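You operate a simulated robot arm through the tools that you are given. There is no shell and no other tool. Be economical: measure what you need, move in short steps, check, and stop when the job is done.

Carry out the task below with a simulated two-armed robot. There is one attempt and no reset: what you move stays moved.

JOB
Put the brown small tin from the bench beside the fridge on the upper shelf of the steel table and the purple small tin on the counter in front of the carboy. Open the middle small drawer. The order is free.

Only the result counts: the job must be done as asked and must still hold three seconds after the hand-in. Knocking over, shifting, dropping, spilling or breaking anything else fails it.

ROBOT AND FRAMES
Two 6-joint arms with two-finger parallel grippers on one trunk, on a base that drives. Base frame: it is fixed to the floor where the robot stands at the start and does not move with it; the origin is under the middle of the robot, x ahead of it, y to its left, z up; the surface under the hand at the start is at about z = 0.7. Units: m, degrees, N and s.
The left shoulder is at the start at [-0.089, 0.177, 0.806], the right one opposite. With the tool pointing down near the work surface each hand reaches from about 0.1 to 0.72 m from the robot's upright axis, wherever it stands, measured 20 degrees to its own side. Places, roughly: counter in front of the carboy (34x20 cm) [-2.76, -1.44, 0.8]; middle small drawer [-1.3, -5.1, 0.9]; upper shelf of the steel table [-0.9, 0.6, 0.4]. Payload 1.57 kg a hand.
Tool frame (each hand has its own): the origin (TCP) lies between the finger pads and is the grasp point; the fingertips stand 0.03 m ahead of it; z points along the fingers, y is the line along which they close. The gripper opens to 0.08 m. The fingers are 0.017 m wide and 0.012 m thick; the gripper's body (0.04 by 0.082 m) begins 0.08 m behind the TCP.
Orientation is told as [roll, pitch, yaw] about the base's x, y, z axes, in that order, counted from this pose: with the fingers straight down and closing along the base's y, the tool's x points along the base's -x, its y along +y and its z along -z.

CONTROLS
- The arms move only by the tool nudge_tool. It takes "left_targets", "right_targets" or both (then of equal length, played together; a hand with none holds still); each is a list of rows, each a list of 7 numbers: the shift along the tool's x, y, z in m, then the turn, a rotation vector about the tool's x, y, z in degrees, then the closure, from 0 (fully open) to 1 (shut). In form: [[dx, dy, dz, rx, ry, rz, fingers], ...]. A call has 1 to 20 rows; each row shifts and turns the commanded pose from where the row before left it, along the tool's axes as they then stand. Each row takes 0.2 s and may step no farther than 0.05 m and 8.6 degrees from the row before; otherwise, or with a gripper value out of range, the whole call is refused. Where a pose cannot be reached the arm comes as near as it can. A force on the tool above 40 N (or 10 N above the force at the start of the call, whichever is more), or a blocked arm, ends the call early, and 0.2 s more pass. Each finger travels about 0.072 m/s and halts on what it meets, pressing with about 43 N; the grip force reading is that of the motor and also rises with nothing between the fingers. The clock runs only during rows and for 0.2 s after the last one: add rows that do not move to give the fingers time. It gives the time, the measured TCP pose, the force on the tool (base axes), the opening and the grip force at its end, in the units of the frame above (readings bear some noise), with the torque about the TCP (base axes, N m) and any sound that the robot's microphone picked up.
- Cameras (640 x 400 px; columns grow to the right, rows downward): "scene" is now at [0.0302, 0.0283, 1.5286]; the picture's right is [0.36, -0.93, 0.00], its down [-0.70, -0.27, -0.66] and it looks along [0.62, 0.24, -0.75] (base axes); focal length 264 px, centre (320, 200). "left" rides on the left gripper at [0.072, 0.007, -0.122] in its tool frame; the picture's right is [-0.09, 1.00, 0.00], its down [-0.84, -0.08, -0.54] and it looks along [-0.54, -0.05, 0.84] (tool axes); focal length 238 px, centre (320, 200). "right" rides on the right gripper at [0.072, -0.007, -0.122] in its tool frame; the picture's right is [0.09, 1.00, 0.00], its down [-0.84, 0.08, -0.54] and it looks along [-0.54, 0.05, 0.84] (tool axes); focal length 238 px, centre (320, 200). There is no depth. A picture from a camera that has moved, and an enlarged one, comes with that camera's place and axes in the base frame and with its lens.
- get_image(camera): a new picture of that camera. It takes no simulated time.
- lift_body(by): slides the trunk up (or, below 0, down) by that many m; the arms and the scene camera ride with it, the base frame stays. It gives what a move gives, with no picture.
- steer(legs): drives the robot by 1 to 6 legs, each [ahead, left, turn to the left] in m, m and degrees, along the robot's own axes; the way and the turn of a leg run together, so that a leg with both is an arc; at most 1.5 m and 180 degrees a leg. The arms and the cameras ride along, it lands a little off, and it stops where it bumps. It gives what a move gives.
- turn_head(pan, tilt): turns the head with the scene camera to pan (to the left, within 143 degrees either way) and tilt (down, from -29 to 69), counted from straight ahead of the robot. It gives what a move gives.
- zoom(camera, box): a new picture of the part [left, top, right, bottom] of that camera's present view, enlarged. It takes no simulated time.
- finish_job(): hands the job in; it is judged then, once.

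Go step by step. Nothing tells you exact positions but the pictures and the camera data: compare them with the known pose of the tool, close in by small moves and look again before you grip or let go. The budget is 165 turns and 130 pictures, counting those below and the enlarged ones. Unless the task says otherwise, let go and move clear before handing in, and close with one line.

The tools are called after ">>>" by a JSON object that holds its "op" and its "data". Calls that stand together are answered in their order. nudge_tool: Moves the arms, as the interface text tells. Its arguments: {"type":"object","properties":{"left_targets":{"type":"array","items":{"type":"array","items":{"type":"number"}}},"right_targets":{"type":"array","items":{"type":"array","items":{"type":"number"}}}},"required":[]} The other tools are called the same way: lift_body (by) slides the trunk up or down; steer (legs) drives the base; turn_head (pan, tilt) turns the head that bears the scene camera; get_image (camera) takes a picture; zoom (camera, box) takes an enlarged picture of a part of a camera's view; finish_job () hands the job in.

At the start:

```text
time_s: 0.0
left_ee_pos: [0.4429, 0.3639, 0.9742]
left_tcp_rot: [0.0, 0.0, 0.0]
left_force: [0.6, 0.3, 0.0]
left_torque: [-0.05, 0.0, 0.01]
left_gripper_width: 0.0801
left_grasp_force: 0.0
right_ee_pos: [0.4996, -0.0835, 0.9772]
right_tcp_rot: [0.1, -0.1, 0.1]
right_force: [-0.1, 0.2, -1.1]
right_torque: [-0.01, 0.03, 0.02]
right_gripper_width: 0.0803
right_grasp_force: 0.1
trunk travel left (down, up): [-0.25, 0.078]
robot x, y, heading: [-0.0025, -0.0014, -0.2]
head pan, tilt: [21.1, 48.6]
```

scene: 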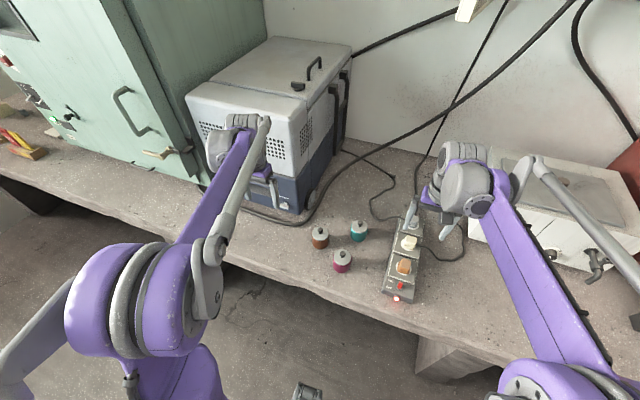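
right: 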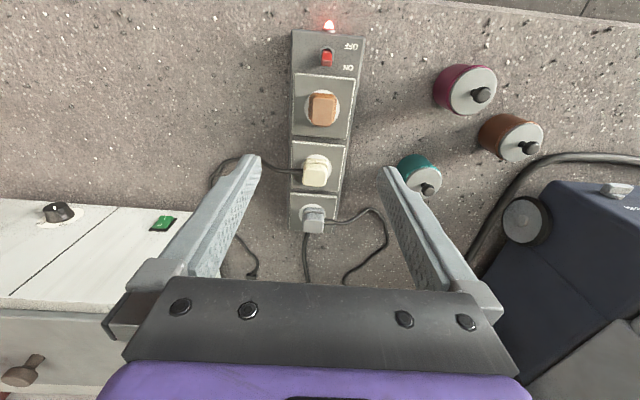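
left: 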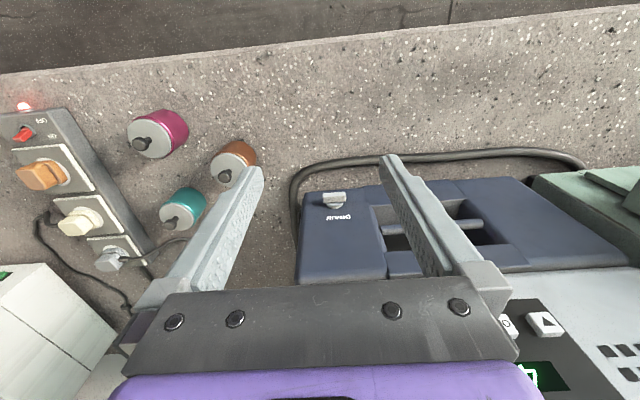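

I see three small tins (brown, teal, magenta/purple) on the bench in front of me; I'll take a closer look at them and survey the surroundings.

>>> {"op": "zoom", "data": {"camera": "scene", "box": [270, 190, 430, 290]}}

>>> {"op": "turn_head", "data": {"pan": 140, "tilt": 35}}

>>> {"op": "get_image", "data": {"camera": "scene"}}

>>> {"op": "turn_head", "data": {"pan": -140, "tilt": 20}}

>>> {"op": "get_image", "data": {"camera": "scene"}}

>>> {"op": "turn_head", "data": {"pan": -80, "tilt": 20}}

>>> {"op": "get_image", "data": {"camera": "scene"}}

```text
4.00 times, centred on (350, 240) of scene
camera zoom: at [0.0302, 0.0283, 1.5286], right [0.36, -0.93, 0.0], down [-0.7, -0.27, -0.66], along [0.62, 0.24, -0.75], focal length 1055 px, centre (200, 40)
```

zoom: 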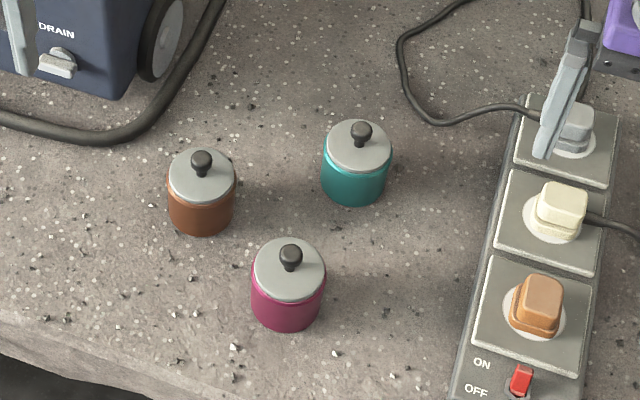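

```text
time_s: 2.0
left_ee_pos: [0.4418, 0.3643, 0.9723]
left_tcp_rot: [0.1, 0.0, 0.0]
left_force: [-0.3, -0.2, 0.9]
left_torque: [0.02, 0.02, 0.0]
left_gripper_width: 0.0803
left_grasp_force: 0.0
right_ee_pos: [0.5003, -0.0828, 0.9769]
right_tcp_rot: [0.0, 0.0, 0.0]
right_force: [-0.4, 0.2, -0.5]
right_torque: [0.0, -0.02, 0.01]
right_gripper_width: 0.0801
right_grasp_force: 0.1
trunk travel left (down, up): [-0.25, 0.078]
robot x, y, heading: [0.0042, -0.0007, 0.1]
head pan, tilt: [140.0, 35.0]
```

```text
125 pictures are left
camera scene: at [-0.1103, 0.0567, 1.5484], right [0.64, 0.77, 0.0], down [0.44, -0.37, -0.82], along [-0.63, 0.53, -0.57], focal length 264 px, centre (320, 200)
```

scene: 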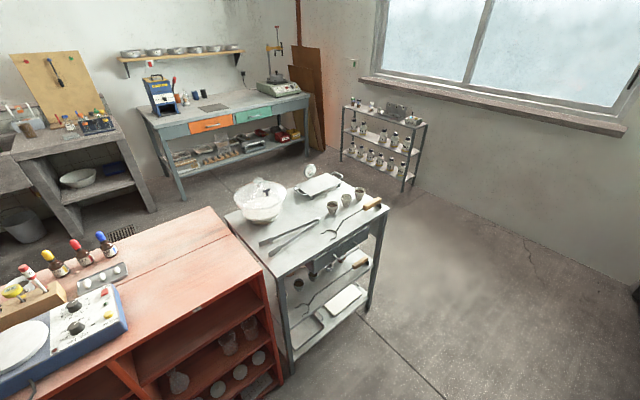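

```text
time_s: 5.8
left_ee_pos: [0.442, 0.3638, 0.9727]
left_tcp_rot: [-0.1, 0.0, 0.0]
left_force: [0.1, -0.1, 0.2]
left_torque: [-0.04, -0.01, -0.01]
left_gripper_width: 0.08
left_grasp_force: 0.1
right_ee_pos: [0.5005, -0.083, 0.9765]
right_tcp_rot: [-0.1, 0.0, 0.0]
right_force: [0.0, -1.2, -0.7]
right_torque: [0.03, -0.01, -0.02]
right_gripper_width: 0.08
right_grasp_force: 0.0
trunk travel left (down, up): [-0.25, 0.078]
robot x, y, heading: [-0.0007, 0.0017, -0.0]
head pan, tilt: [-140.0, 20.0]
```

```text
124 pictures are left
camera scene: at [-0.1142, -0.0598, 1.5723], right [-0.64, 0.77, 0.0], down [0.26, 0.22, -0.94], along [-0.72, -0.6, -0.34], focal length 264 px, centre (320, 200)
```

scene: 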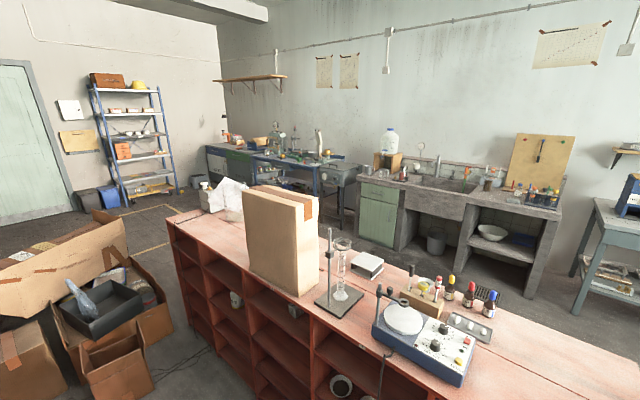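

```text
time_s: 7.1
left_ee_pos: [0.442, 0.364, 0.9744]
left_tcp_rot: [0.0, 0.0, 0.0]
left_force: [-0.5, 0.0, -0.3]
left_torque: [-0.02, -0.01, 0.01]
left_gripper_width: 0.0798
left_grasp_force: 0.1
right_ee_pos: [0.5002, -0.084, 0.9767]
right_tcp_rot: [0.0, 0.0, 0.1]
right_force: [0.2, -1.0, 0.3]
right_torque: [0.01, 0.01, 0.0]
right_gripper_width: 0.08
right_grasp_force: 0.0
trunk travel left (down, up): [-0.25, 0.078]
robot x, y, heading: [0.0042, 0.0016, 0.1]
head pan, tilt: [-80.0, 20.0]
```

```text
123 pictures are left
camera scene: at [-0.0267, -0.0916, 1.5723], right [-0.98, -0.17, 0.0], down [-0.06, 0.34, -0.94], along [0.16, -0.93, -0.34], focal length 264 px, centre (320, 200)
```

scene: 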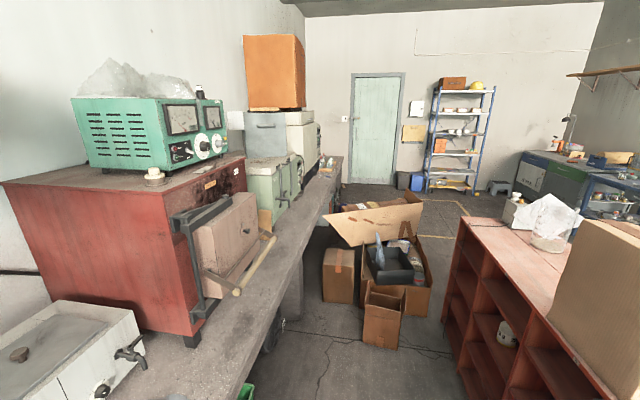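

The surroundings: a steel table with shelves behind-left, the carboy counter behind, a blue rack far to the right, presumably with the small drawers. I'll look at the rack and steel table closer.

>>> {"op": "zoom", "data": {"camera": "scene", "box": [400, 60, 528, 210]}}

>>> {"op": "turn_head", "data": {"pan": 140, "tilt": 45}}

>>> {"op": "zoom", "data": {"camera": "scene", "box": [200, 60, 440, 340]}}

>>> {"op": "turn_head", "data": {"pan": -140, "tilt": 20}}

>>> {"op": "zoom", "data": {"camera": "scene", "box": [340, 110, 500, 230]}}

```text
2.67 times, centred on (464, 135) of scene
camera zoom: at [-0.0267, -0.0916, 1.5723], right [-0.98, -0.17, 0.0], down [-0.06, 0.34, -0.94], along [0.16, -0.93, -0.34], focal length 703 px, centre (-64, 373)
```

zoom: 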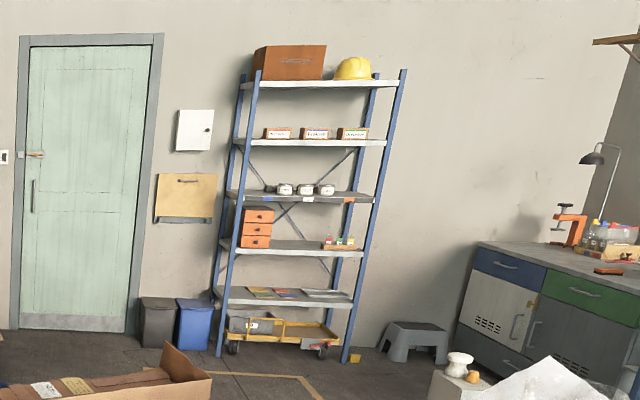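

```text
time_s: 10.3
left_ee_pos: [0.4418, 0.3648, 0.9736]
left_tcp_rot: [0.0, 0.0, -0.1]
left_force: [-1.3, -0.1, 0.3]
left_torque: [-0.01, 0.0, 0.03]
left_gripper_width: 0.0798
left_grasp_force: 0.0
right_ee_pos: [0.4996, -0.0834, 0.9756]
right_tcp_rot: [0.0, 0.0, 0.0]
right_force: [-1.1, -1.0, 0.8]
right_torque: [0.0, -0.01, -0.01]
right_gripper_width: 0.08
right_grasp_force: 0.0
trunk travel left (down, up): [-0.25, 0.078]
robot x, y, heading: [-0.0009, 0.0001, -0.1]
head pan, tilt: [140.0, 45.0]
```

```text
1.43 times, centred on (320, 200) of scene
camera zoom: at [-0.1051, 0.0524, 1.5336], right [0.64, 0.77, 0.0], down [0.54, -0.45, -0.71], along [-0.54, 0.45, -0.71], focal length 377 px, centre (320, 200)
```

zoom: 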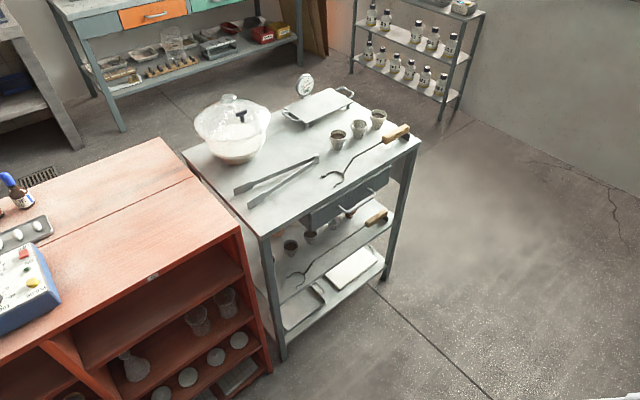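

```text
time_s: 14.2
left_ee_pos: [0.4411, 0.3643, 0.9739]
left_tcp_rot: [0.0, 0.0, -0.1]
left_force: [-0.6, 0.2, -0.5]
left_torque: [-0.04, 0.0, 0.02]
left_gripper_width: 0.0799
left_grasp_force: 0.0
right_ee_pos: [0.4996, -0.0837, 0.9768]
right_tcp_rot: [0.1, -0.1, 0.1]
right_force: [-0.1, -0.2, 0.1]
right_torque: [-0.01, 0.0, -0.01]
right_gripper_width: 0.0803
right_grasp_force: 0.0
trunk travel left (down, up): [-0.25, 0.078]
robot x, y, heading: [-0.0019, -0.0012, 0.1]
head pan, tilt: [-140.0, 20.0]
```

```text
3.33 times, centred on (420, 170) of scene
camera zoom: at [-0.1142, -0.0598, 1.5723], right [-0.64, 0.77, 0.0], down [0.26, 0.22, -0.94], along [-0.72, -0.6, -0.34], focal length 879 px, centre (-13, 300)
```

zoom: 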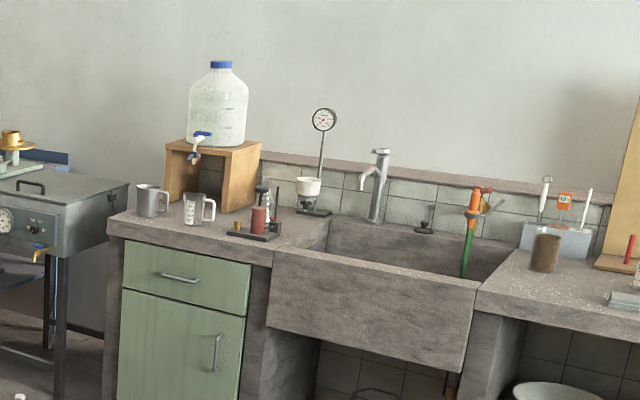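

Purple tin is near (0.468, 0.114), brown near (0.527, 0.218), about 6.3 cm wide, on z≈0.7. First I bring the right hand above the purple tin.

>>> {"op": "nudge_tool", "data": {"right_targets": [[0.006, 0.04, 0.02, 0, 0, 0, 0], [0.006, 0.04, 0.02, 0, 0, 0, 0], [0.006, 0.04, 0.02, 0, 0, 0, 0], [0.007, 0.04, 0.03, 0, 0, 0, 0], [0.007, 0.037, 0.03, 0, 0, 0, 0]]}}

>>> {"op": "get_image", "data": {"camera": "right"}}

>>> {"op": "turn_head", "data": {"pan": 15, "tilt": 55}}

>>> {"op": "get_image", "data": {"camera": "scene"}}

```text
refused: row 4 steps farther than a row can; nothing moved
```

```text
119 pictures are left
camera right: at [0.4272, -0.0907, 1.0988], right [-0.09, 1.0, 0.0], down [0.84, 0.08, 0.54], along [0.54, 0.05, -0.84], focal length 238 px, centre (320, 200)
```

right: 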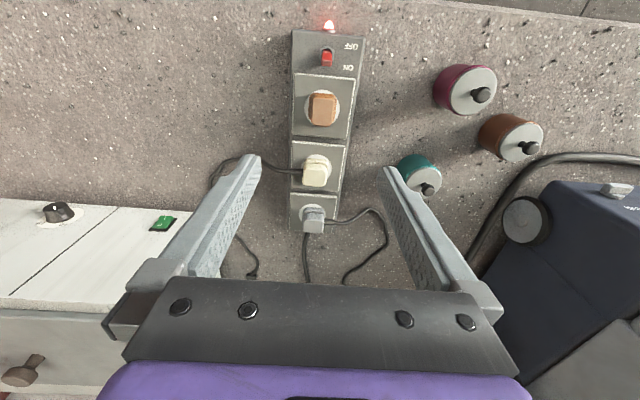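

```text
time_s: 16.6
left_ee_pos: [0.4425, 0.365, 0.9745]
left_tcp_rot: [-0.1, 0.0, 0.0]
left_force: [0.4, 0.1, -0.1]
left_torque: [-0.01, 0.0, -0.03]
left_gripper_width: 0.0801
left_grasp_force: 0.0
right_ee_pos: [0.4989, -0.0836, 0.976]
right_tcp_rot: [0.0, -0.1, 0.0]
right_force: [0.0, -0.9, -0.2]
right_torque: [-0.02, -0.04, 0.0]
right_gripper_width: 0.08
right_grasp_force: 0.1
trunk travel left (down, up): [-0.25, 0.078]
robot x, y, heading: [0.0025, -0.0015, -0.1]
head pan, tilt: [15.0, 55.0]
```

```text
118 pictures are left
camera scene: at [0.0268, 0.0187, 1.5202], right [0.26, -0.97, 0.0], down [-0.79, -0.21, -0.57], along [0.55, 0.15, -0.82], focal length 264 px, centre (320, 200)
```

scene: 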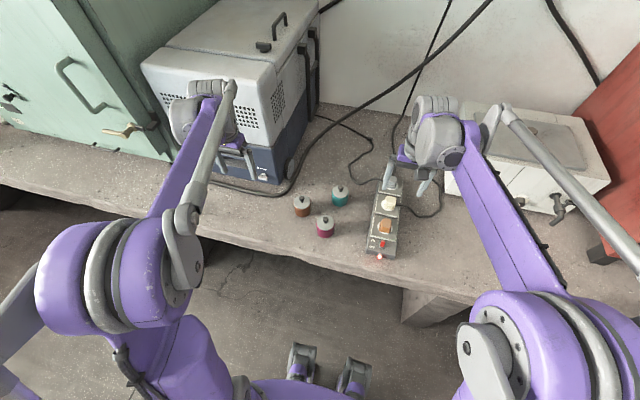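

The step limit combines axes; I resend with smaller rows toward (0.466, 0.120, 0.86).

>>> {"op": "nudge_tool", "data": {"right_targets": [[0.006, 0.04, 0.02, 0, 0, 0, 0], [0.006, 0.04, 0.02, 0, 0, 0, 0], [0.006, 0.04, 0.02, 0, 0, 0, 0], [0.007, 0.04, 0.02, 0, 0, 0, 0], [0.007, 0.043, 0.02, 0, 0, 0, 0], [0, 0, 0.02, 0, 0, 0, 0]]}}

>>> {"op": "get_image", "data": {"camera": "right"}}

>>> {"op": "get_image", "data": {"camera": "scene"}}

```text
time_s: 18.0
left_ee_pos: [0.4423, 0.364, 0.9734]
left_tcp_rot: [0.1, 0.0, 0.0]
left_force: [0.2, -0.2, -0.1]
left_torque: [0.0, -0.01, 0.0]
left_gripper_width: 0.0801
left_grasp_force: 0.1
right_ee_pos: [0.4682, 0.1195, 0.8554]
right_tcp_rot: [-0.1, 0.1, 0.0]
right_force: [-0.1, 0.3, 0.6]
right_torque: [0.06, 0.01, 0.0]
right_gripper_width: 0.0799
right_grasp_force: 0.0
trunk travel left (down, up): [-0.25, 0.078]
robot x, y, heading: [0.0014, 0.0022, 0.0]
head pan, tilt: [15.0, 55.0]
```

```text
117 pictures are left
camera right: at [0.3959, 0.1113, 0.9782], right [-0.09, 1.0, 0.0], down [0.84, 0.08, 0.54], along [0.54, 0.05, -0.84], focal length 238 px, centre (320, 200)
```

right: 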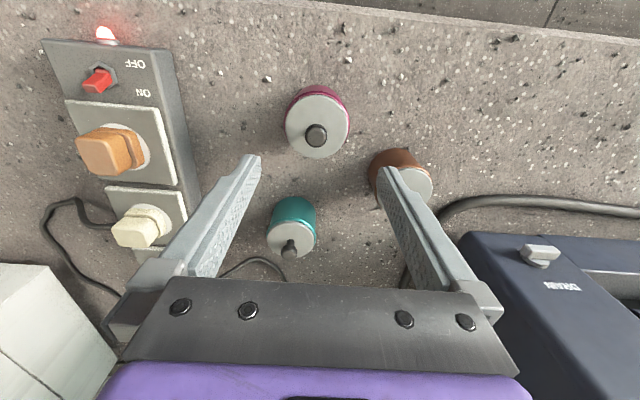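

```text
116 pictures are left
camera scene: at [0.027, 0.0182, 1.5202], right [0.26, -0.97, 0.0], down [-0.79, -0.21, -0.57], along [0.55, 0.15, -0.82], focal length 264 px, centre (320, 200)
```

scene: 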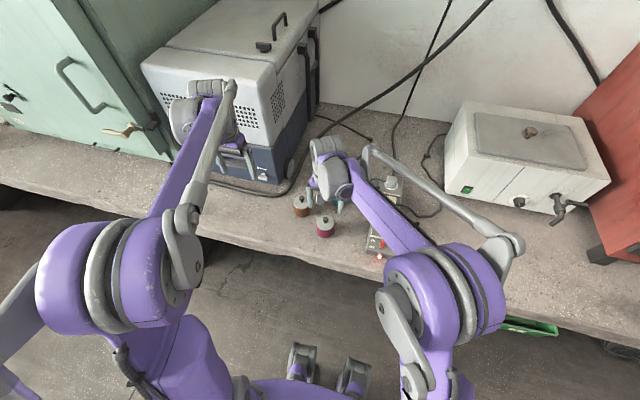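

Refined: purple at (0.457, 0.114), brown at (0.516, 0.222). I align and descend on purple to about z 0.745, then look.

>>> {"op": "nudge_tool", "data": {"right_targets": [[0.011, -0.006, 0.0, 0, 0, 0, 0], [0, 0, 0.03, 0, 0, 0, 0], [0, 0, 0.03, 0, 0, 0, 0], [0, 0, 0.03, 0, 0, 0, 0], [0, 0, 0.02, 0, 0, 0, 0]]}}

>>> {"op": "get_image", "data": {"camera": "right"}}

```text
time_s: 19.2
left_ee_pos: [0.4418, 0.3642, 0.9738]
left_tcp_rot: [0.0, 0.0, 0.0]
left_force: [-0.4, 0.3, 0.1]
left_torque: [0.0, 0.0, 0.02]
left_gripper_width: 0.08
left_grasp_force: 0.0
right_ee_pos: [0.4571, 0.114, 0.7466]
right_tcp_rot: [0.0, -0.1, -0.1]
right_force: [-0.2, 0.2, 0.0]
right_torque: [0.02, 0.0, 0.0]
right_gripper_width: 0.08
right_grasp_force: 0.0
trunk travel left (down, up): [-0.25, 0.078]
robot x, y, heading: [-0.0006, -0.0007, 0.3]
head pan, tilt: [15.0, 55.0]
```

```text
115 pictures are left
camera right: at [0.3852, 0.1067, 0.8692], right [-0.09, 1.0, 0.0], down [0.84, 0.08, 0.54], along [0.54, 0.05, -0.84], focal length 238 px, centre (320, 200)
```

right: 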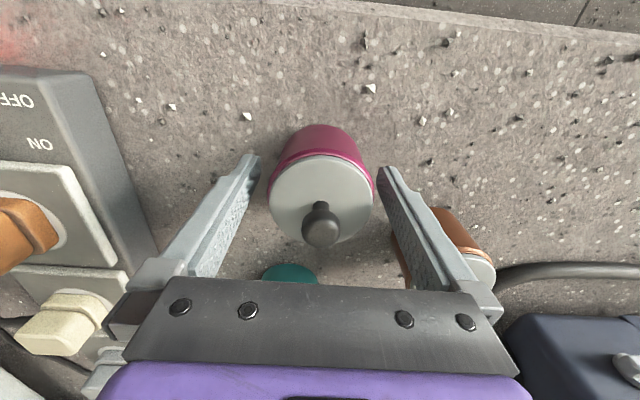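

Centred laterally; shift 6 mm forward, go down 12 mm, and close.

>>> {"op": "nudge_tool", "data": {"right_targets": [[-0.006, 0, 0.007, 0, 0, 0, 0], [0, 0, 0.006, 0, 0, 0, 0], [0, 0, 0, 0, 0, 0, 0.6], [0, 0, 0, 0, 0, 0, 0.6], [0, 0, 0, 0, 0, 0, 0.6]]}}

>>> {"op": "get_image", "data": {"camera": "right"}}

```text
time_s: 20.4
left_ee_pos: [0.4413, 0.3643, 0.9726]
left_tcp_rot: [0.0, 0.0, 0.0]
left_force: [-0.5, -0.1, 0.4]
left_torque: [-0.01, 0.02, 0.02]
left_gripper_width: 0.0799
left_grasp_force: 0.0
right_ee_pos: [0.4633, 0.1135, 0.7333]
right_tcp_rot: [0.0, 0.0, 0.0]
right_force: [0.6, 1.5, 0.0]
right_torque: [0.08, -0.03, 0.02]
right_gripper_width: 0.0594
right_grasp_force: 43.3
trunk travel left (down, up): [-0.25, 0.078]
robot x, y, heading: [0.0008, -0.0002, 0.0]
head pan, tilt: [15.0, 55.0]
```

```text
114 pictures are left
camera right: at [0.3909, 0.1067, 0.8563], right [-0.09, 1.0, 0.0], down [0.84, 0.08, 0.54], along [0.54, 0.05, -0.84], focal length 238 px, centre (320, 200)
```

right: 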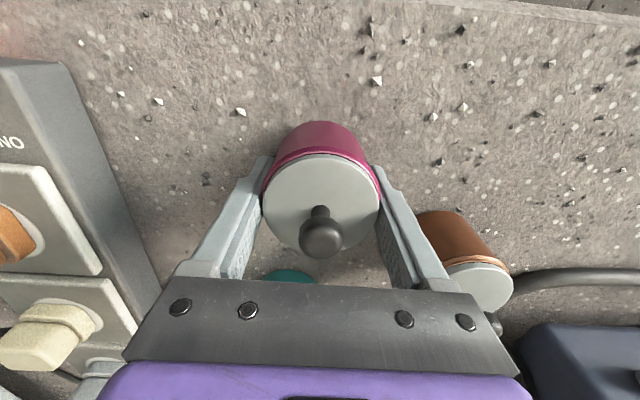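

Purple is gripped (59 mm). I lift it and carry it back to the right side, leaving room for the left hand.

>>> {"op": "nudge_tool", "data": {"right_targets": [[0, 0, -0.02, 0, 0, 0, 0.6], [0, 0, -0.03, 0, 0, 0, 0.6], [0, 0, -0.04, 0, 0, 0, 0.6], [0, 0, -0.04, 0, 0, 0, 0.6], [0, 0, -0.04, 0, 0, 0, 0.6], [0, 0, -0.04, 0, 0, 0, 0.6], [0, -0.04, -0.02, 0, 0, 0, 0.6], [0.02, -0.04, 0, 0, 0, 0, 0.6], [0.02, -0.04, 0, 0, 0, 0, 0.6], [0.02, -0.04, 0, 0, 0, 0, 0.6], [0.02, -0.04, 0, 0, 0, 0, 0.6], [0.02, -0.04, 0, 0, 0, 0, 0.6]]}}

>>> {"op": "get_image", "data": {"camera": "right"}}

>>> {"op": "get_image", "data": {"camera": "scene"}}

```text
time_s: 23.0
left_ee_pos: [0.4409, 0.3634, 0.9739]
left_tcp_rot: [0.0, 0.0, 0.0]
left_force: [0.8, 0.4, 0.6]
left_torque: [-0.01, -0.02, 0.02]
left_gripper_width: 0.0796
left_grasp_force: 0.1
right_ee_pos: [0.3623, -0.1269, 0.9609]
right_tcp_rot: [0.0, -0.2, 0.1]
right_force: [0.5, 0.0, 0.1]
right_torque: [0.05, 0.0, 0.0]
right_gripper_width: 0.0319
right_grasp_force: 0.0
trunk travel left (down, up): [-0.25, 0.078]
robot x, y, heading: [-0.0015, -0.0006, 0.1]
head pan, tilt: [15.0, 55.0]
```

```text
113 pictures are left
camera right: at [0.29, -0.1347, 1.0843], right [-0.09, 1.0, 0.0], down [0.84, 0.08, 0.54], along [0.54, 0.05, -0.84], focal length 238 px, centre (320, 200)
```

right: 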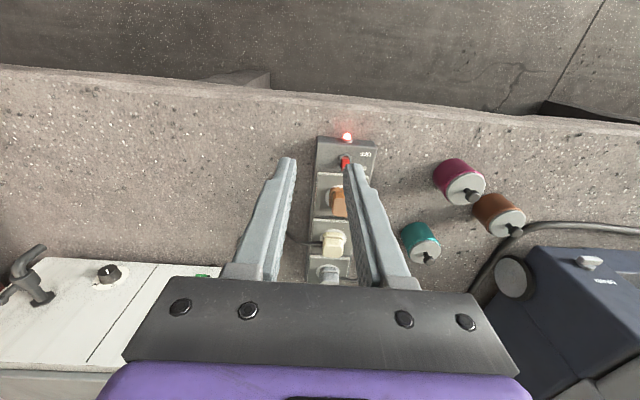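

```text
112 pictures are left
camera scene: at [0.026, 0.0181, 1.5202], right [0.26, -0.97, 0.0], down [-0.79, -0.21, -0.57], along [0.55, 0.15, -0.82], focal length 264 px, centre (320, 200)
```

scene: 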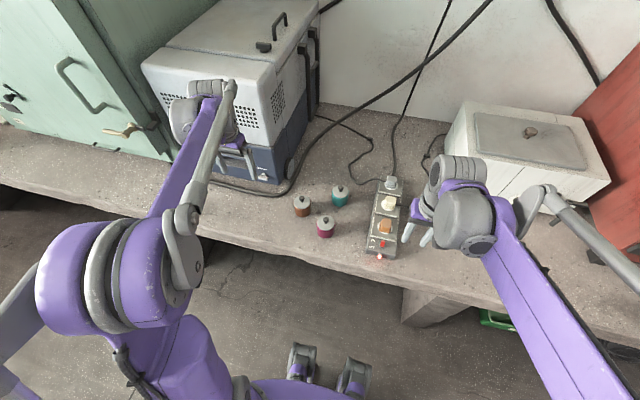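

The tin slipped out and still stands where it was; presumably I gripped off its axis. I go back above it and measure more carefully.

>>> {"op": "nudge_tool", "data": {"right_targets": [[-0.018, 0.04, 0, 0, 0, 0, 0], [-0.018, 0.04, 0, 0, 0, 0, 0], [-0.018, 0.04, 0, 0, 0, 0, 0], [-0.018, 0.04, 0.0, 0, 0, 0, 0], [-0.018, 0.04, 0.02, 0, 0, 0, 0], [0, 0.04, 0.02, 0, 0, 0, 0], [0, 0, 0.04, 0, 0, 0, 0], [0, 0, 0.04, 0, 0, 0, 0], [0, 0, 0.04, 0, 0, 0, 0]]}}

>>> {"op": "get_image", "data": {"camera": "right"}}

>>> {"op": "zoom", "data": {"camera": "scene", "box": [270, 170, 398, 250]}}

```text
time_s: 25.0
left_ee_pos: [0.4415, 0.3644, 0.9735]
left_tcp_rot: [0.0, 0.1, 0.0]
left_force: [0.4, 0.3, 0.8]
left_torque: [0.01, 0.0, 0.0]
left_gripper_width: 0.0801
left_grasp_force: 0.0
right_ee_pos: [0.4515, 0.1133, 0.7997]
right_tcp_rot: [-0.1, 0.0, 0.0]
right_force: [0.8, -0.3, 0.3]
right_torque: [-0.04, -0.01, -0.03]
right_gripper_width: 0.0799
right_grasp_force: 0.1
trunk travel left (down, up): [-0.25, 0.078]
robot x, y, heading: [0.002, 0.0032, -0.2]
head pan, tilt: [15.0, 55.0]
```

```text
111 pictures are left
camera right: at [0.379, 0.1067, 0.9234], right [-0.09, 1.0, 0.0], down [0.84, 0.08, 0.54], along [0.54, 0.05, -0.84], focal length 238 px, centre (320, 200)
```

right: 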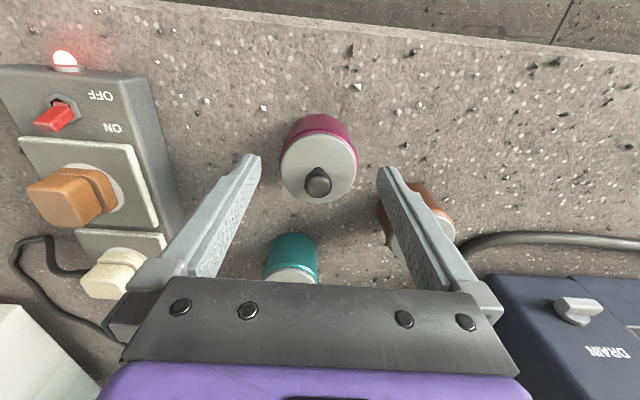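

```text
5.00 times, centred on (334, 210) of scene
camera zoom: at [0.0273, 0.0188, 1.5202], right [0.26, -0.97, 0.0], down [-0.79, -0.21, -0.57], along [0.55, 0.15, -0.82], focal length 1319 px, centre (250, 150)
```

zoom: 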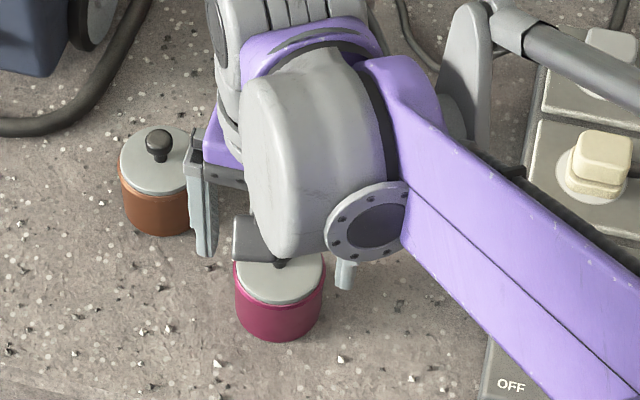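

I settle on the tin's axis x≈0.453, so straight down from here, then grip harder and test-lift 2 cm.

>>> {"op": "nudge_tool", "data": {"right_targets": [[-0.002, 0, 0.03, 0, 0, 0, 0], [0, 0, 0.03, 0, 0, 0, 0], [0, 0, 0.011, 0, 0, 0, 0], [0, 0, 0, 0, 0, 0, 1], [0, 0, 0, 0, 0, 0, 1], [0, 0, 0, 0, 0, 0, 1], [0, 0, 0, 0, 0, 0, 1]]}}

>>> {"op": "get_image", "data": {"camera": "right"}}

>>> {"op": "nudge_tool", "data": {"right_targets": [[0, 0, -0.01, 0, 0, 0, 1], [0, 0, -0.01, 0, 0, 0, 1]]}}

>>> {"op": "get_image", "data": {"camera": "right"}}

```text
time_s: 26.6
left_ee_pos: [0.4412, 0.3641, 0.9731]
left_tcp_rot: [0.0, -0.1, -0.1]
left_force: [0.3, 0.5, -0.2]
left_torque: [-0.02, 0.0, 0.02]
left_gripper_width: 0.0805
left_grasp_force: 0.0
right_ee_pos: [0.4547, 0.1145, 0.7307]
right_tcp_rot: [0.0, 0.0, 0.0]
right_force: [0.3, 0.3, -0.4]
right_torque: [0.0, 0.02, 0.01]
right_gripper_width: 0.0595
right_grasp_force: 43.1
trunk travel left (down, up): [-0.25, 0.078]
robot x, y, heading: [-0.0013, 0.0005, 0.4]
head pan, tilt: [15.0, 55.0]
```

```text
109 pictures are left
camera right: at [0.3825, 0.1065, 0.8535], right [-0.09, 1.0, 0.0], down [0.84, 0.08, 0.54], along [0.54, 0.05, -0.84], focal length 238 px, centre (320, 200)
```

right: 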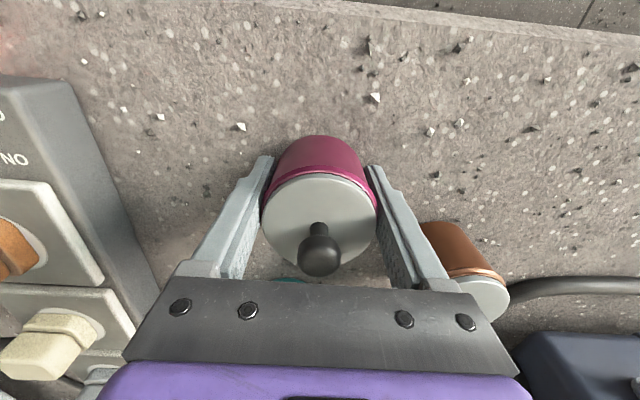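

```text
time_s: 27.2
left_ee_pos: [0.4418, 0.3641, 0.9728]
left_tcp_rot: [0.0, 0.0, 0.0]
left_force: [0.0, -0.3, -0.1]
left_torque: [0.03, 0.01, -0.04]
left_gripper_width: 0.08
left_grasp_force: 0.1
right_ee_pos: [0.4556, 0.1132, 0.7517]
right_tcp_rot: [0.1, 0.0, 0.0]
right_force: [0.1, 0.2, -2.3]
right_torque: [0.02, 0.02, 0.02]
right_gripper_width: 0.0591
right_grasp_force: 43.2
trunk travel left (down, up): [-0.25, 0.078]
robot x, y, heading: [0.0019, -0.0027, -0.1]
head pan, tilt: [15.0, 55.0]
```

```text
108 pictures are left
camera right: at [0.3834, 0.106, 0.8739], right [-0.09, 1.0, 0.0], down [0.84, 0.08, 0.54], along [0.54, 0.05, -0.84], focal length 238 px, centre (320, 200)
```

right: 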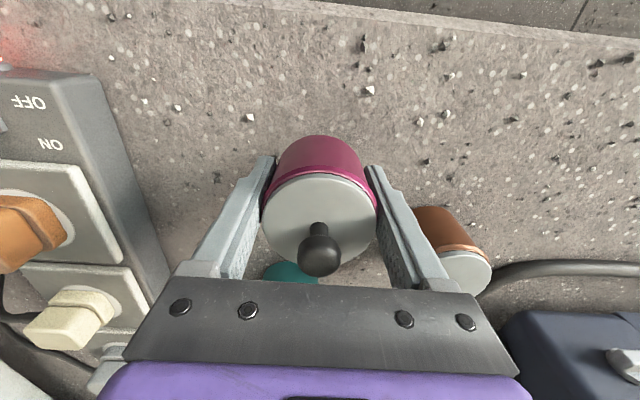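

Now it holds: the tin rises with the hand (≈2.3 N). I lift and carry it to the right and back.

>>> {"op": "nudge_tool", "data": {"right_targets": [[0, 0, -0.04, 0, 0, 0, 1], [0, 0, -0.04, 0, 0, 0, 1], [0, 0, -0.04, 0, 0, 0, 1], [0, 0, -0.04, 0, 0, 0, 1], [0, 0, -0.04, 0, 0, 0, 1], [0, -0.04, -0.02, 0, 0, 0, 1], [0.02, -0.04, 0, 0, 0, 0, 1], [0.02, -0.04, 0, 0, 0, 0, 1], [0.02, -0.04, 0, 0, 0, 0, 1], [0.02, -0.04, 0, 0, 0, 0, 1], [0.02, -0.04, 0, 0, 0, 0, 1]]}}

>>> {"op": "get_image", "data": {"camera": "right"}}

```text
time_s: 29.6
left_ee_pos: [0.4423, 0.3638, 0.9735]
left_tcp_rot: [0.0, -0.2, 0.0]
left_force: [-1.1, 0.4, 0.4]
left_torque: [0.02, 0.03, -0.02]
left_gripper_width: 0.0802
left_grasp_force: 0.1
right_ee_pos: [0.3564, -0.1257, 0.9705]
right_tcp_rot: [0.0, -0.1, 0.0]
right_force: [0.6, -0.6, -2.2]
right_torque: [0.02, -0.01, -0.01]
right_gripper_width: 0.0593
right_grasp_force: 43.0
trunk travel left (down, up): [-0.25, 0.078]
robot x, y, heading: [0.0001, 0.002, 0.4]
head pan, tilt: [15.0, 55.0]
```

```text
107 pictures are left
camera right: at [0.2834, -0.1329, 1.0932], right [-0.09, 1.0, 0.0], down [0.84, 0.08, 0.54], along [0.54, 0.05, -0.84], focal length 238 px, centre (320, 200)
```

right: 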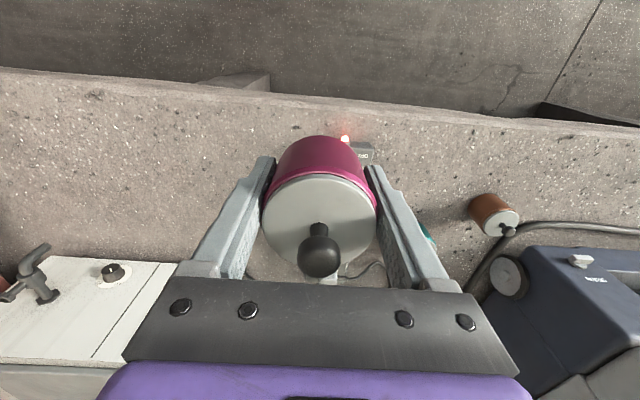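

Purple is secure. Now the left hand moves behind the brown tin (≈(0.513, 0.217)) and tilts 45° forward, so it can later reach under the table top.

>>> {"op": "nudge_tool", "data": {"left_targets": [[0.008, -0.037, 0.01, 0, 0, 0, 0], [0.007, -0.037, 0.01, 0, 0, 0, 0], [0.007, -0.037, 0.01, 0, 0, 0, 0], [0.007, -0.036, 0.01, 0, 0, 0, 0], [0, 0, 0.0, 0, -7.5, 0, 0], [0, 0, 0, 0, -7.5, 0, 0], [0, 0, 0, 0, -7.5, 0, 0], [0, 0, 0, 0, -7.5, 0, 0], [0, 0, 0, 0, -7.5, 0, 0], [0, 0, 0, 0, -7.5, 0, 0]]}}

>>> {"op": "get_image", "data": {"camera": "left"}}

>>> {"op": "get_image", "data": {"camera": "scene"}}

```text
time_s: 31.8
left_ee_pos: [0.4128, 0.2167, 0.9331]
left_tcp_rot: [0.1, -45.2, 0.1]
left_force: [0.0, -0.9, 0.0]
left_torque: [0.03, 0.02, 0.01]
left_gripper_width: 0.08
left_grasp_force: 0.1
right_ee_pos: [0.3564, -0.1255, 0.9702]
right_tcp_rot: [0.0, 0.0, 0.0]
right_force: [-0.3, -0.9, -3.1]
right_torque: [0.0, 0.03, -0.02]
right_gripper_width: 0.0595
right_grasp_force: 42.3
trunk travel left (down, up): [-0.25, 0.078]
robot x, y, heading: [-0.0042, 0.0049, 0.1]
head pan, tilt: [15.0, 55.0]
```

```text
106 pictures are left
camera left: at [0.2748, 0.2244, 0.9695], right [0.06, 1.0, 0.07], down [0.21, -0.08, 0.98], along [0.98, -0.05, -0.21], focal length 238 px, centre (320, 200)
```

left: 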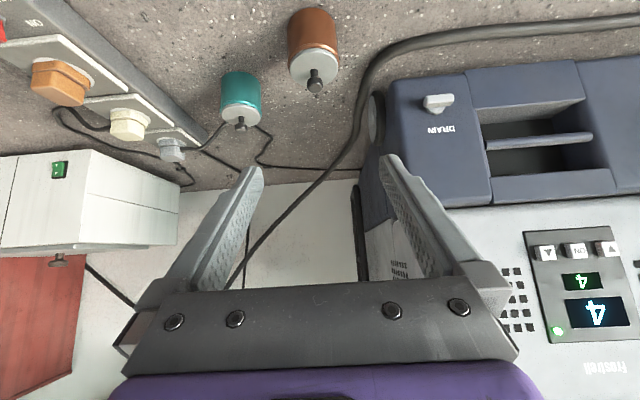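

```text
105 pictures are left
camera scene: at [0.0266, 0.0188, 1.5202], right [0.26, -0.97, 0.0], down [-0.79, -0.21, -0.57], along [0.55, 0.15, -0.82], focal length 264 px, centre (320, 200)
```

scene: 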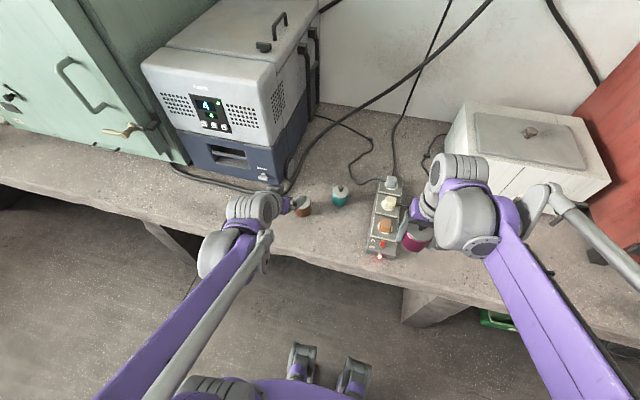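

Brown's lid is seen at (0.519, 0.216), as expected. I lower along and advance half-way, then look.

>>> {"op": "nudge_tool", "data": {"left_targets": [[0.03, 0, 0.03, 0, 0, 0, 0], [0.03, 0, 0.03, 0, 0, 0, 0], [0.007, 0, 0.037, 0, 0, 0, 0], [0, 0, 0.04, 0, 0, 0, 0]]}}

>>> {"op": "get_image", "data": {"camera": "left"}}

>>> {"op": "get_image", "data": {"camera": "scene"}}

```text
time_s: 32.8
left_ee_pos: [0.4637, 0.2186, 0.7873]
left_tcp_rot: [-0.1, -44.9, 0.1]
left_force: [0.4, 0.5, 0.4]
left_torque: [-0.01, 0.01, 0.03]
left_gripper_width: 0.08
left_grasp_force: 0.1
right_ee_pos: [0.3568, -0.1248, 0.9698]
right_tcp_rot: [0.0, 0.0, 0.0]
right_force: [1.0, 0.6, -2.5]
right_torque: [0.0, 0.0, 0.0]
right_gripper_width: 0.0592
right_grasp_force: 43.1
trunk travel left (down, up): [-0.25, 0.078]
robot x, y, heading: [-0.001, 0.0001, -0.2]
head pan, tilt: [15.0, 55.0]
```

```text
104 pictures are left
camera left: at [0.3265, 0.2251, 0.8225], right [0.07, 1.0, 0.07], down [0.21, -0.08, 0.97], along [0.98, -0.05, -0.21], focal length 238 px, centre (320, 200)
```

left: 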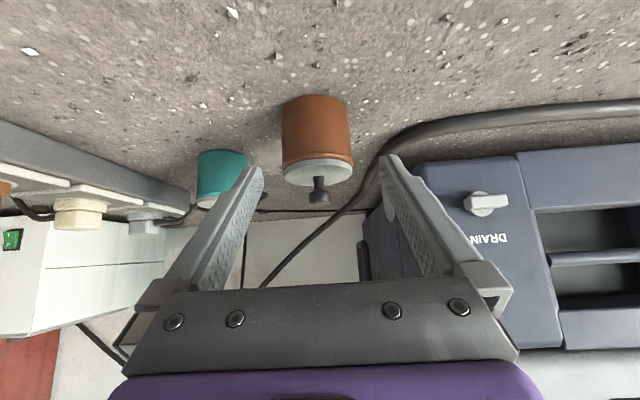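

```text
103 pictures are left
camera scene: at [0.0283, 0.019, 1.5202], right [0.26, -0.97, 0.0], down [-0.79, -0.21, -0.57], along [0.55, 0.15, -0.82], focal length 264 px, centre (320, 200)
```

scene: 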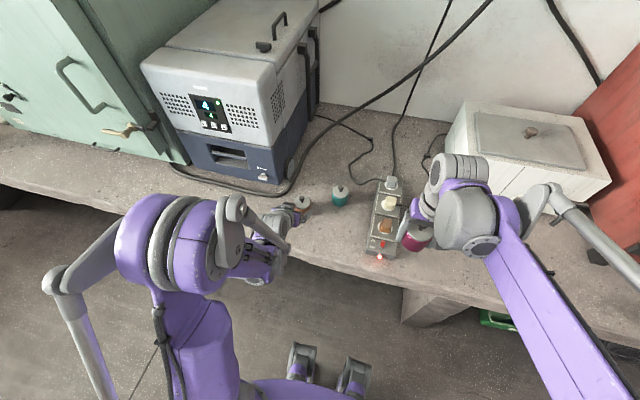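

Alignment good (tin axis ≈ (0.517, 0.2155)). Advance along the fingers 7 cm and look before closing.

>>> {"op": "nudge_tool", "data": {"left_targets": [[0, -0.002, 0.03, 0, 0, 0, 0], [0, -0.001, 0.03, 0, 0, 0, 0], [0, 0, 0.012, 0, 0, 0, 0]]}}

>>> {"op": "get_image", "data": {"camera": "left"}}

```text
time_s: 33.6
left_ee_pos: [0.5137, 0.2153, 0.7379]
left_tcp_rot: [0.0, -44.9, 0.0]
left_force: [-0.1, 0.2, 0.0]
left_torque: [0.02, -0.02, 0.03]
left_gripper_width: 0.0801
left_grasp_force: 0.0
right_ee_pos: [0.3579, -0.1254, 0.97]
right_tcp_rot: [0.0, -0.1, 0.0]
right_force: [-0.7, 0.4, -1.2]
right_torque: [0.01, 0.03, 0.0]
right_gripper_width: 0.0593
right_grasp_force: 42.9
trunk travel left (down, up): [-0.25, 0.078]
robot x, y, heading: [0.0022, -0.0002, 0.5]
head pan, tilt: [15.0, 55.0]
```

```text
102 pictures are left
camera left: at [0.376, 0.222, 0.774], right [0.07, 1.0, 0.07], down [0.21, -0.08, 0.98], along [0.98, -0.05, -0.21], focal length 238 px, centre (320, 200)
```

left: 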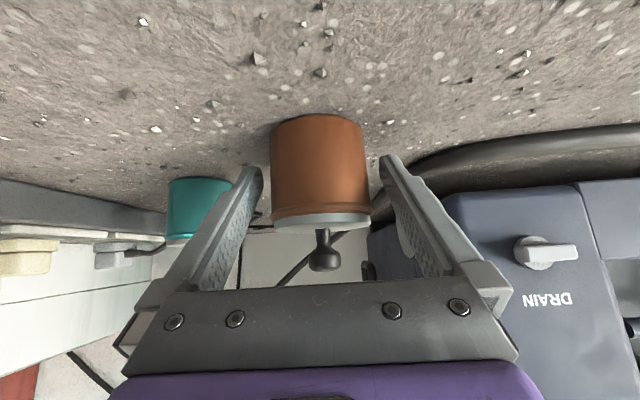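

Well straddled; a further 5 mm and close.

>>> {"op": "nudge_tool", "data": {"left_targets": [[0, -0.001, 0.005, 0, 0, 0, 0], [0, 0, 0, 0, 0, 0, 1], [0, 0, 0, 0, 0, 0, 1], [0, 0, 0, 0, 0, 0, 1], [0, 0, 0, 0, 0, 0, 1]]}}

>>> {"op": "nudge_tool", "data": {"left_targets": [[-0.01, 0, -0.01, 0, 0, 0, 1], [-0.01, 0, -0.01, 0, 0, 0, 1]]}}

>>> {"op": "get_image", "data": {"camera": "left"}}

```text
time_s: 34.8
left_ee_pos: [0.5176, 0.214, 0.7345]
left_tcp_rot: [0.0, -45.0, 0.0]
left_force: [0.1, -0.4, -0.7]
left_torque: [0.04, -0.04, -0.01]
left_gripper_width: 0.059
left_grasp_force: 42.4
right_ee_pos: [0.3567, -0.1245, 0.9707]
right_tcp_rot: [0.0, 0.0, 0.0]
right_force: [0.3, -0.1, -2.4]
right_torque: [0.02, -0.03, 0.02]
right_gripper_width: 0.0593
right_grasp_force: 42.8
trunk travel left (down, up): [-0.25, 0.078]
robot x, y, heading: [-0.0004, -0.0011, 0.1]
head pan, tilt: [15.0, 55.0]
```

```text
time_s: 35.4
left_ee_pos: [0.517, 0.2121, 0.763]
left_tcp_rot: [0.1, -45.0, 0.1]
left_force: [-0.4, 1.0, -1.7]
left_torque: [-0.03, 0.03, -0.01]
left_gripper_width: 0.0589
left_grasp_force: 43.2
right_ee_pos: [0.3563, -0.1248, 0.9722]
right_tcp_rot: [0.0, 0.0, 0.0]
right_force: [0.2, 0.0, -1.7]
right_torque: [0.01, 0.01, -0.02]
right_gripper_width: 0.0591
right_grasp_force: 42.9
trunk travel left (down, up): [-0.25, 0.078]
robot x, y, heading: [0.0035, -0.0007, 0.0]
head pan, tilt: [15.0, 55.0]
```

```text
101 pictures are left
camera left: at [0.38, 0.2199, 0.799], right [0.07, 1.0, 0.06], down [0.21, -0.08, 0.98], along [0.98, -0.05, -0.21], focal length 238 px, centre (320, 200)
```

left: 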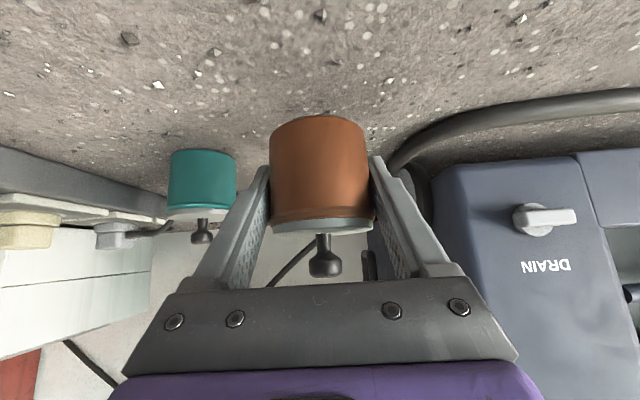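

Brown is gripped and lifted. I raise it and retract both hands toward the body before driving.

>>> {"op": "nudge_tool", "data": {"left_targets": [[-0.034, 0, -0.034, 0, 0, 0, 1], [-0.034, 0, -0.034, 0, 0, 0, 1], [-0.034, 0, -0.034, 0, 0, 0, 1], [-0.034, 0, -0.034, 0, 0, 0, 1], [0.03, 0, -0.03, 0, 0, 0, 1], [0.03, 0, -0.03, 0, 0, 0, 1], [0.03, 0, -0.03, 0, 0, 0, 1], [0.03, 0, -0.03, 0, 0, 0, 1]]}}

>>> {"op": "get_image", "data": {"camera": "scene"}}

```text
time_s: 37.2
left_ee_pos: [0.3458, 0.2146, 0.9555]
left_tcp_rot: [0.0, -45.1, 0.0]
left_force: [0.1, -0.4, -2.0]
left_torque: [0.01, -0.03, 0.0]
left_gripper_width: 0.0587
left_grasp_force: 42.7
right_ee_pos: [0.3553, -0.1252, 0.9716]
right_tcp_rot: [-0.1, -0.1, 0.0]
right_force: [-0.3, -0.1, -2.2]
right_torque: [0.02, -0.03, -0.01]
right_gripper_width: 0.0593
right_grasp_force: 43.2
trunk travel left (down, up): [-0.25, 0.078]
robot x, y, heading: [-0.0008, 0.0006, -0.4]
head pan, tilt: [15.0, 55.0]
```

```text
100 pictures are left
camera scene: at [0.0249, 0.0185, 1.5202], right [0.26, -0.97, 0.0], down [-0.79, -0.21, -0.57], along [0.56, 0.15, -0.82], focal length 264 px, centre (320, 200)
```

scene: 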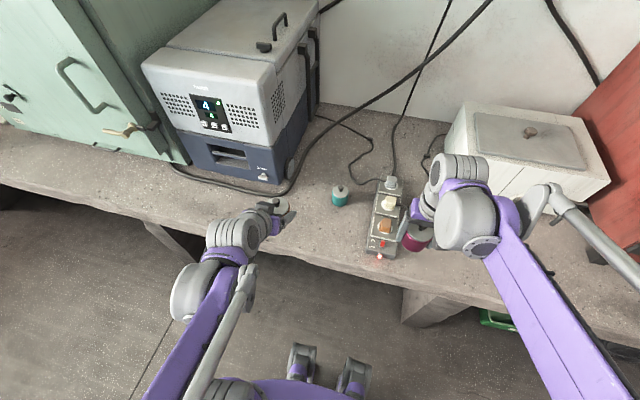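

Both tins held and tucked. I drive left along the bench to y≈0.6, then check the surroundings before turning.

>>> {"op": "steer", "data": {"legs": [[-0.1, 0.6, 0]]}}

>>> {"op": "steer", "data": {"legs": [[0, 0, 90], [0, 0, 90]]}}

>>> {"op": "turn_head", "data": {"pan": 15, "tilt": 50}}

>>> {"op": "get_image", "data": {"camera": "scene"}}

```text
time_s: 42.9
left_ee_pos: [0.2448, 0.8096, 0.9548]
left_tcp_rot: [0.0, -45.0, 0.0]
left_force: [-0.3, -0.1, -2.0]
left_torque: [0.02, 0.03, 0.0]
left_gripper_width: 0.0589
left_grasp_force: 42.5
right_ee_pos: [0.2532, 0.4717, 0.9696]
right_tcp_rot: [0.0, 0.1, 0.0]
right_force: [0.1, -0.7, -1.8]
right_torque: [0.01, -0.01, -0.04]
right_gripper_width: 0.059
right_grasp_force: 43.0
trunk travel left (down, up): [-0.25, 0.078]
robot x, y, heading: [-0.1001, 0.5945, 0.0]
head pan, tilt: [15.0, 55.0]
```

```text
time_s: 50.9
left_ee_pos: [-0.4479, 0.3777, 0.9559]
left_tcp_rot: [-0.1, -45.0, -179.4]
left_force: [0.5, 0.2, -1.9]
left_torque: [0.0, -0.01, -0.01]
left_gripper_width: 0.0587
left_grasp_force: 43.0
right_ee_pos: [-0.4608, 0.7176, 0.9698]
right_tcp_rot: [0.0, 0.0, -179.4]
right_force: [-0.1, 0.2, -1.8]
right_torque: [0.0, -0.01, -0.03]
right_gripper_width: 0.0588
right_grasp_force: 43.9
trunk travel left (down, up): [-0.25, 0.078]
robot x, y, heading: [-0.1022, 0.5974, -179.4]
head pan, tilt: [15.0, 55.0]
```

```text
time_s: 51.6
left_ee_pos: [-0.4482, 0.3795, 0.9551]
left_tcp_rot: [0.0, -45.0, -179.3]
left_force: [0.5, -0.1, -1.8]
left_torque: [0.01, -0.01, -0.04]
left_gripper_width: 0.0588
left_grasp_force: 43.1
right_ee_pos: [-0.46, 0.716, 0.97]
right_tcp_rot: [0.0, 0.0, -179.5]
right_force: [-0.3, 0.2, -1.1]
right_torque: [-0.01, -0.05, 0.0]
right_gripper_width: 0.0589
right_grasp_force: 43.7
trunk travel left (down, up): [-0.25, 0.078]
robot x, y, heading: [-0.101, 0.5961, -179.5]
head pan, tilt: [15.0, 50.0]
```

```text
99 pictures are left
camera scene: at [-0.139, 0.576, 1.5266], right [-0.27, 0.96, 0.0], down [0.74, 0.21, -0.64], along [-0.62, -0.17, -0.77], focal length 264 px, centre (320, 200)
```

scene: 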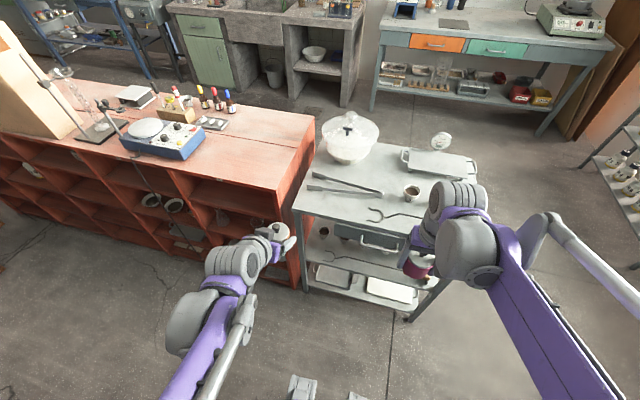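

Facing the table. I lower the trunk fully to look into the shelf and prepare the placing.

>>> {"op": "lift_body", "data": {"by": -0.25}}

>>> {"op": "turn_head", "data": {"pan": 0, "tilt": 45}}

>>> {"op": "get_image", "data": {"camera": "scene"}}

>>> {"op": "get_image", "data": {"camera": "left"}}

```text
time_s: 54.2
left_ee_pos: [-0.448, 0.3774, 0.7045]
left_tcp_rot: [-0.1, -45.1, -179.4]
left_force: [0.4, 0.2, -2.8]
left_torque: [0.01, 0.01, -0.02]
left_gripper_width: 0.0585
left_grasp_force: 42.6
right_ee_pos: [-0.4602, 0.7172, 0.7212]
right_tcp_rot: [0.0, -0.1, -179.5]
right_force: [0.7, -0.7, -3.1]
right_torque: [0.02, -0.02, -0.01]
right_gripper_width: 0.0589
right_grasp_force: 42.7
trunk travel left (down, up): [0.0, 0.328]
robot x, y, heading: [-0.102, 0.5922, -179.3]
head pan, tilt: [15.0, 50.0]
```

```text
time_s: 55.0
left_ee_pos: [-0.4472, 0.378, 0.7049]
left_tcp_rot: [0.1, -45.0, -179.6]
left_force: [-0.2, 0.3, -2.0]
left_torque: [0.01, 0.01, 0.0]
left_gripper_width: 0.0584
left_grasp_force: 43.6
right_ee_pos: [-0.4609, 0.7169, 0.7216]
right_tcp_rot: [0.0, 0.0, -179.6]
right_force: [0.3, -0.3, -1.8]
right_torque: [0.04, -0.01, -0.01]
right_gripper_width: 0.059
right_grasp_force: 42.9
trunk travel left (down, up): [0.0, 0.328]
robot x, y, heading: [-0.0999, 0.5981, -179.6]
head pan, tilt: [0.0, 45.0]
```

```text
98 pictures are left
camera scene: at [-0.1959, 0.5953, 1.2827], right [-0.01, 1.0, 0.0], down [0.71, 0.01, -0.71], along [-0.71, -0.01, -0.71], focal length 264 px, centre (320, 200)
```

scene: 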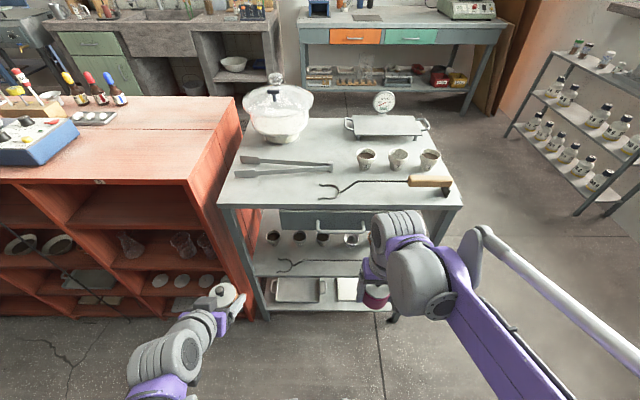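

```text
97 pictures are left
camera left: at [-0.3112, 0.3735, 0.7407], right [-0.06, -1.0, 0.07], down [-0.21, 0.08, 0.98], along [-0.98, 0.04, -0.21], focal length 238 px, centre (320, 200)
```

left: 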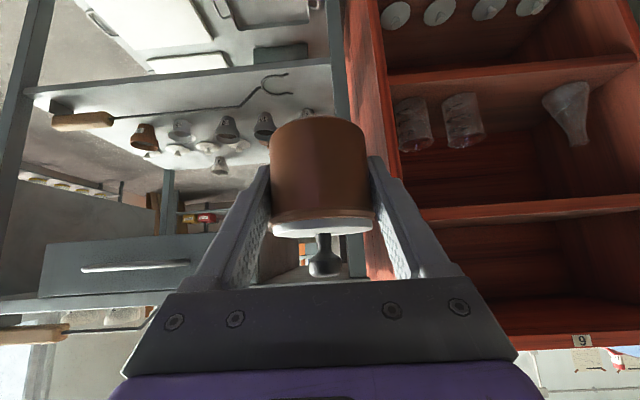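

I zoom into the shelf to find a free spot.

>>> {"op": "zoom", "data": {"camera": "scene", "box": [220, 190, 460, 330]}}

>>> {"op": "zoom", "data": {"camera": "left", "box": [0, 30, 400, 270]}}

```text
2.67 times, centred on (340, 260) of scene
camera zoom: at [-0.1959, 0.5953, 1.2827], right [-0.01, 1.0, 0.0], down [0.71, 0.01, -0.71], along [-0.71, -0.01, -0.71], focal length 703 px, centre (267, 40)
```

zoom: 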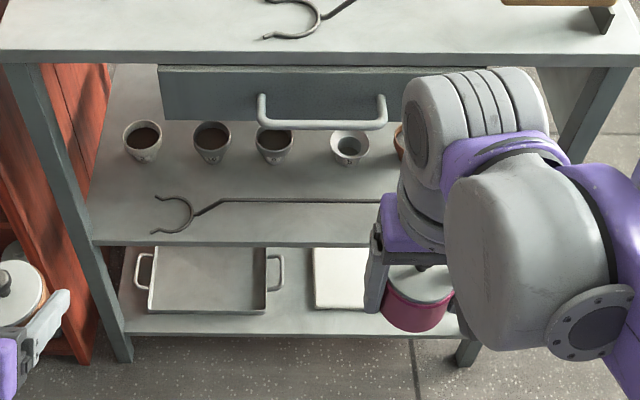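

```text
1.60 times, centred on (200, 150) of left
camera zoom: at [-0.3112, 0.3735, 0.7407], right [-0.06, -1.0, 0.07], down [-0.21, 0.08, 0.98], along [-0.98, 0.04, -0.21], focal length 381 px, centre (512, 280)
```

zoom: 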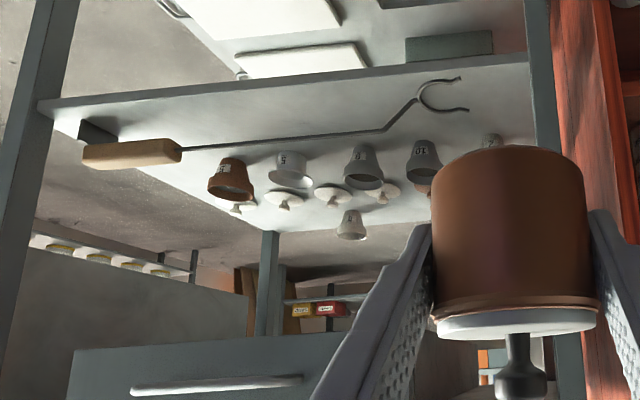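

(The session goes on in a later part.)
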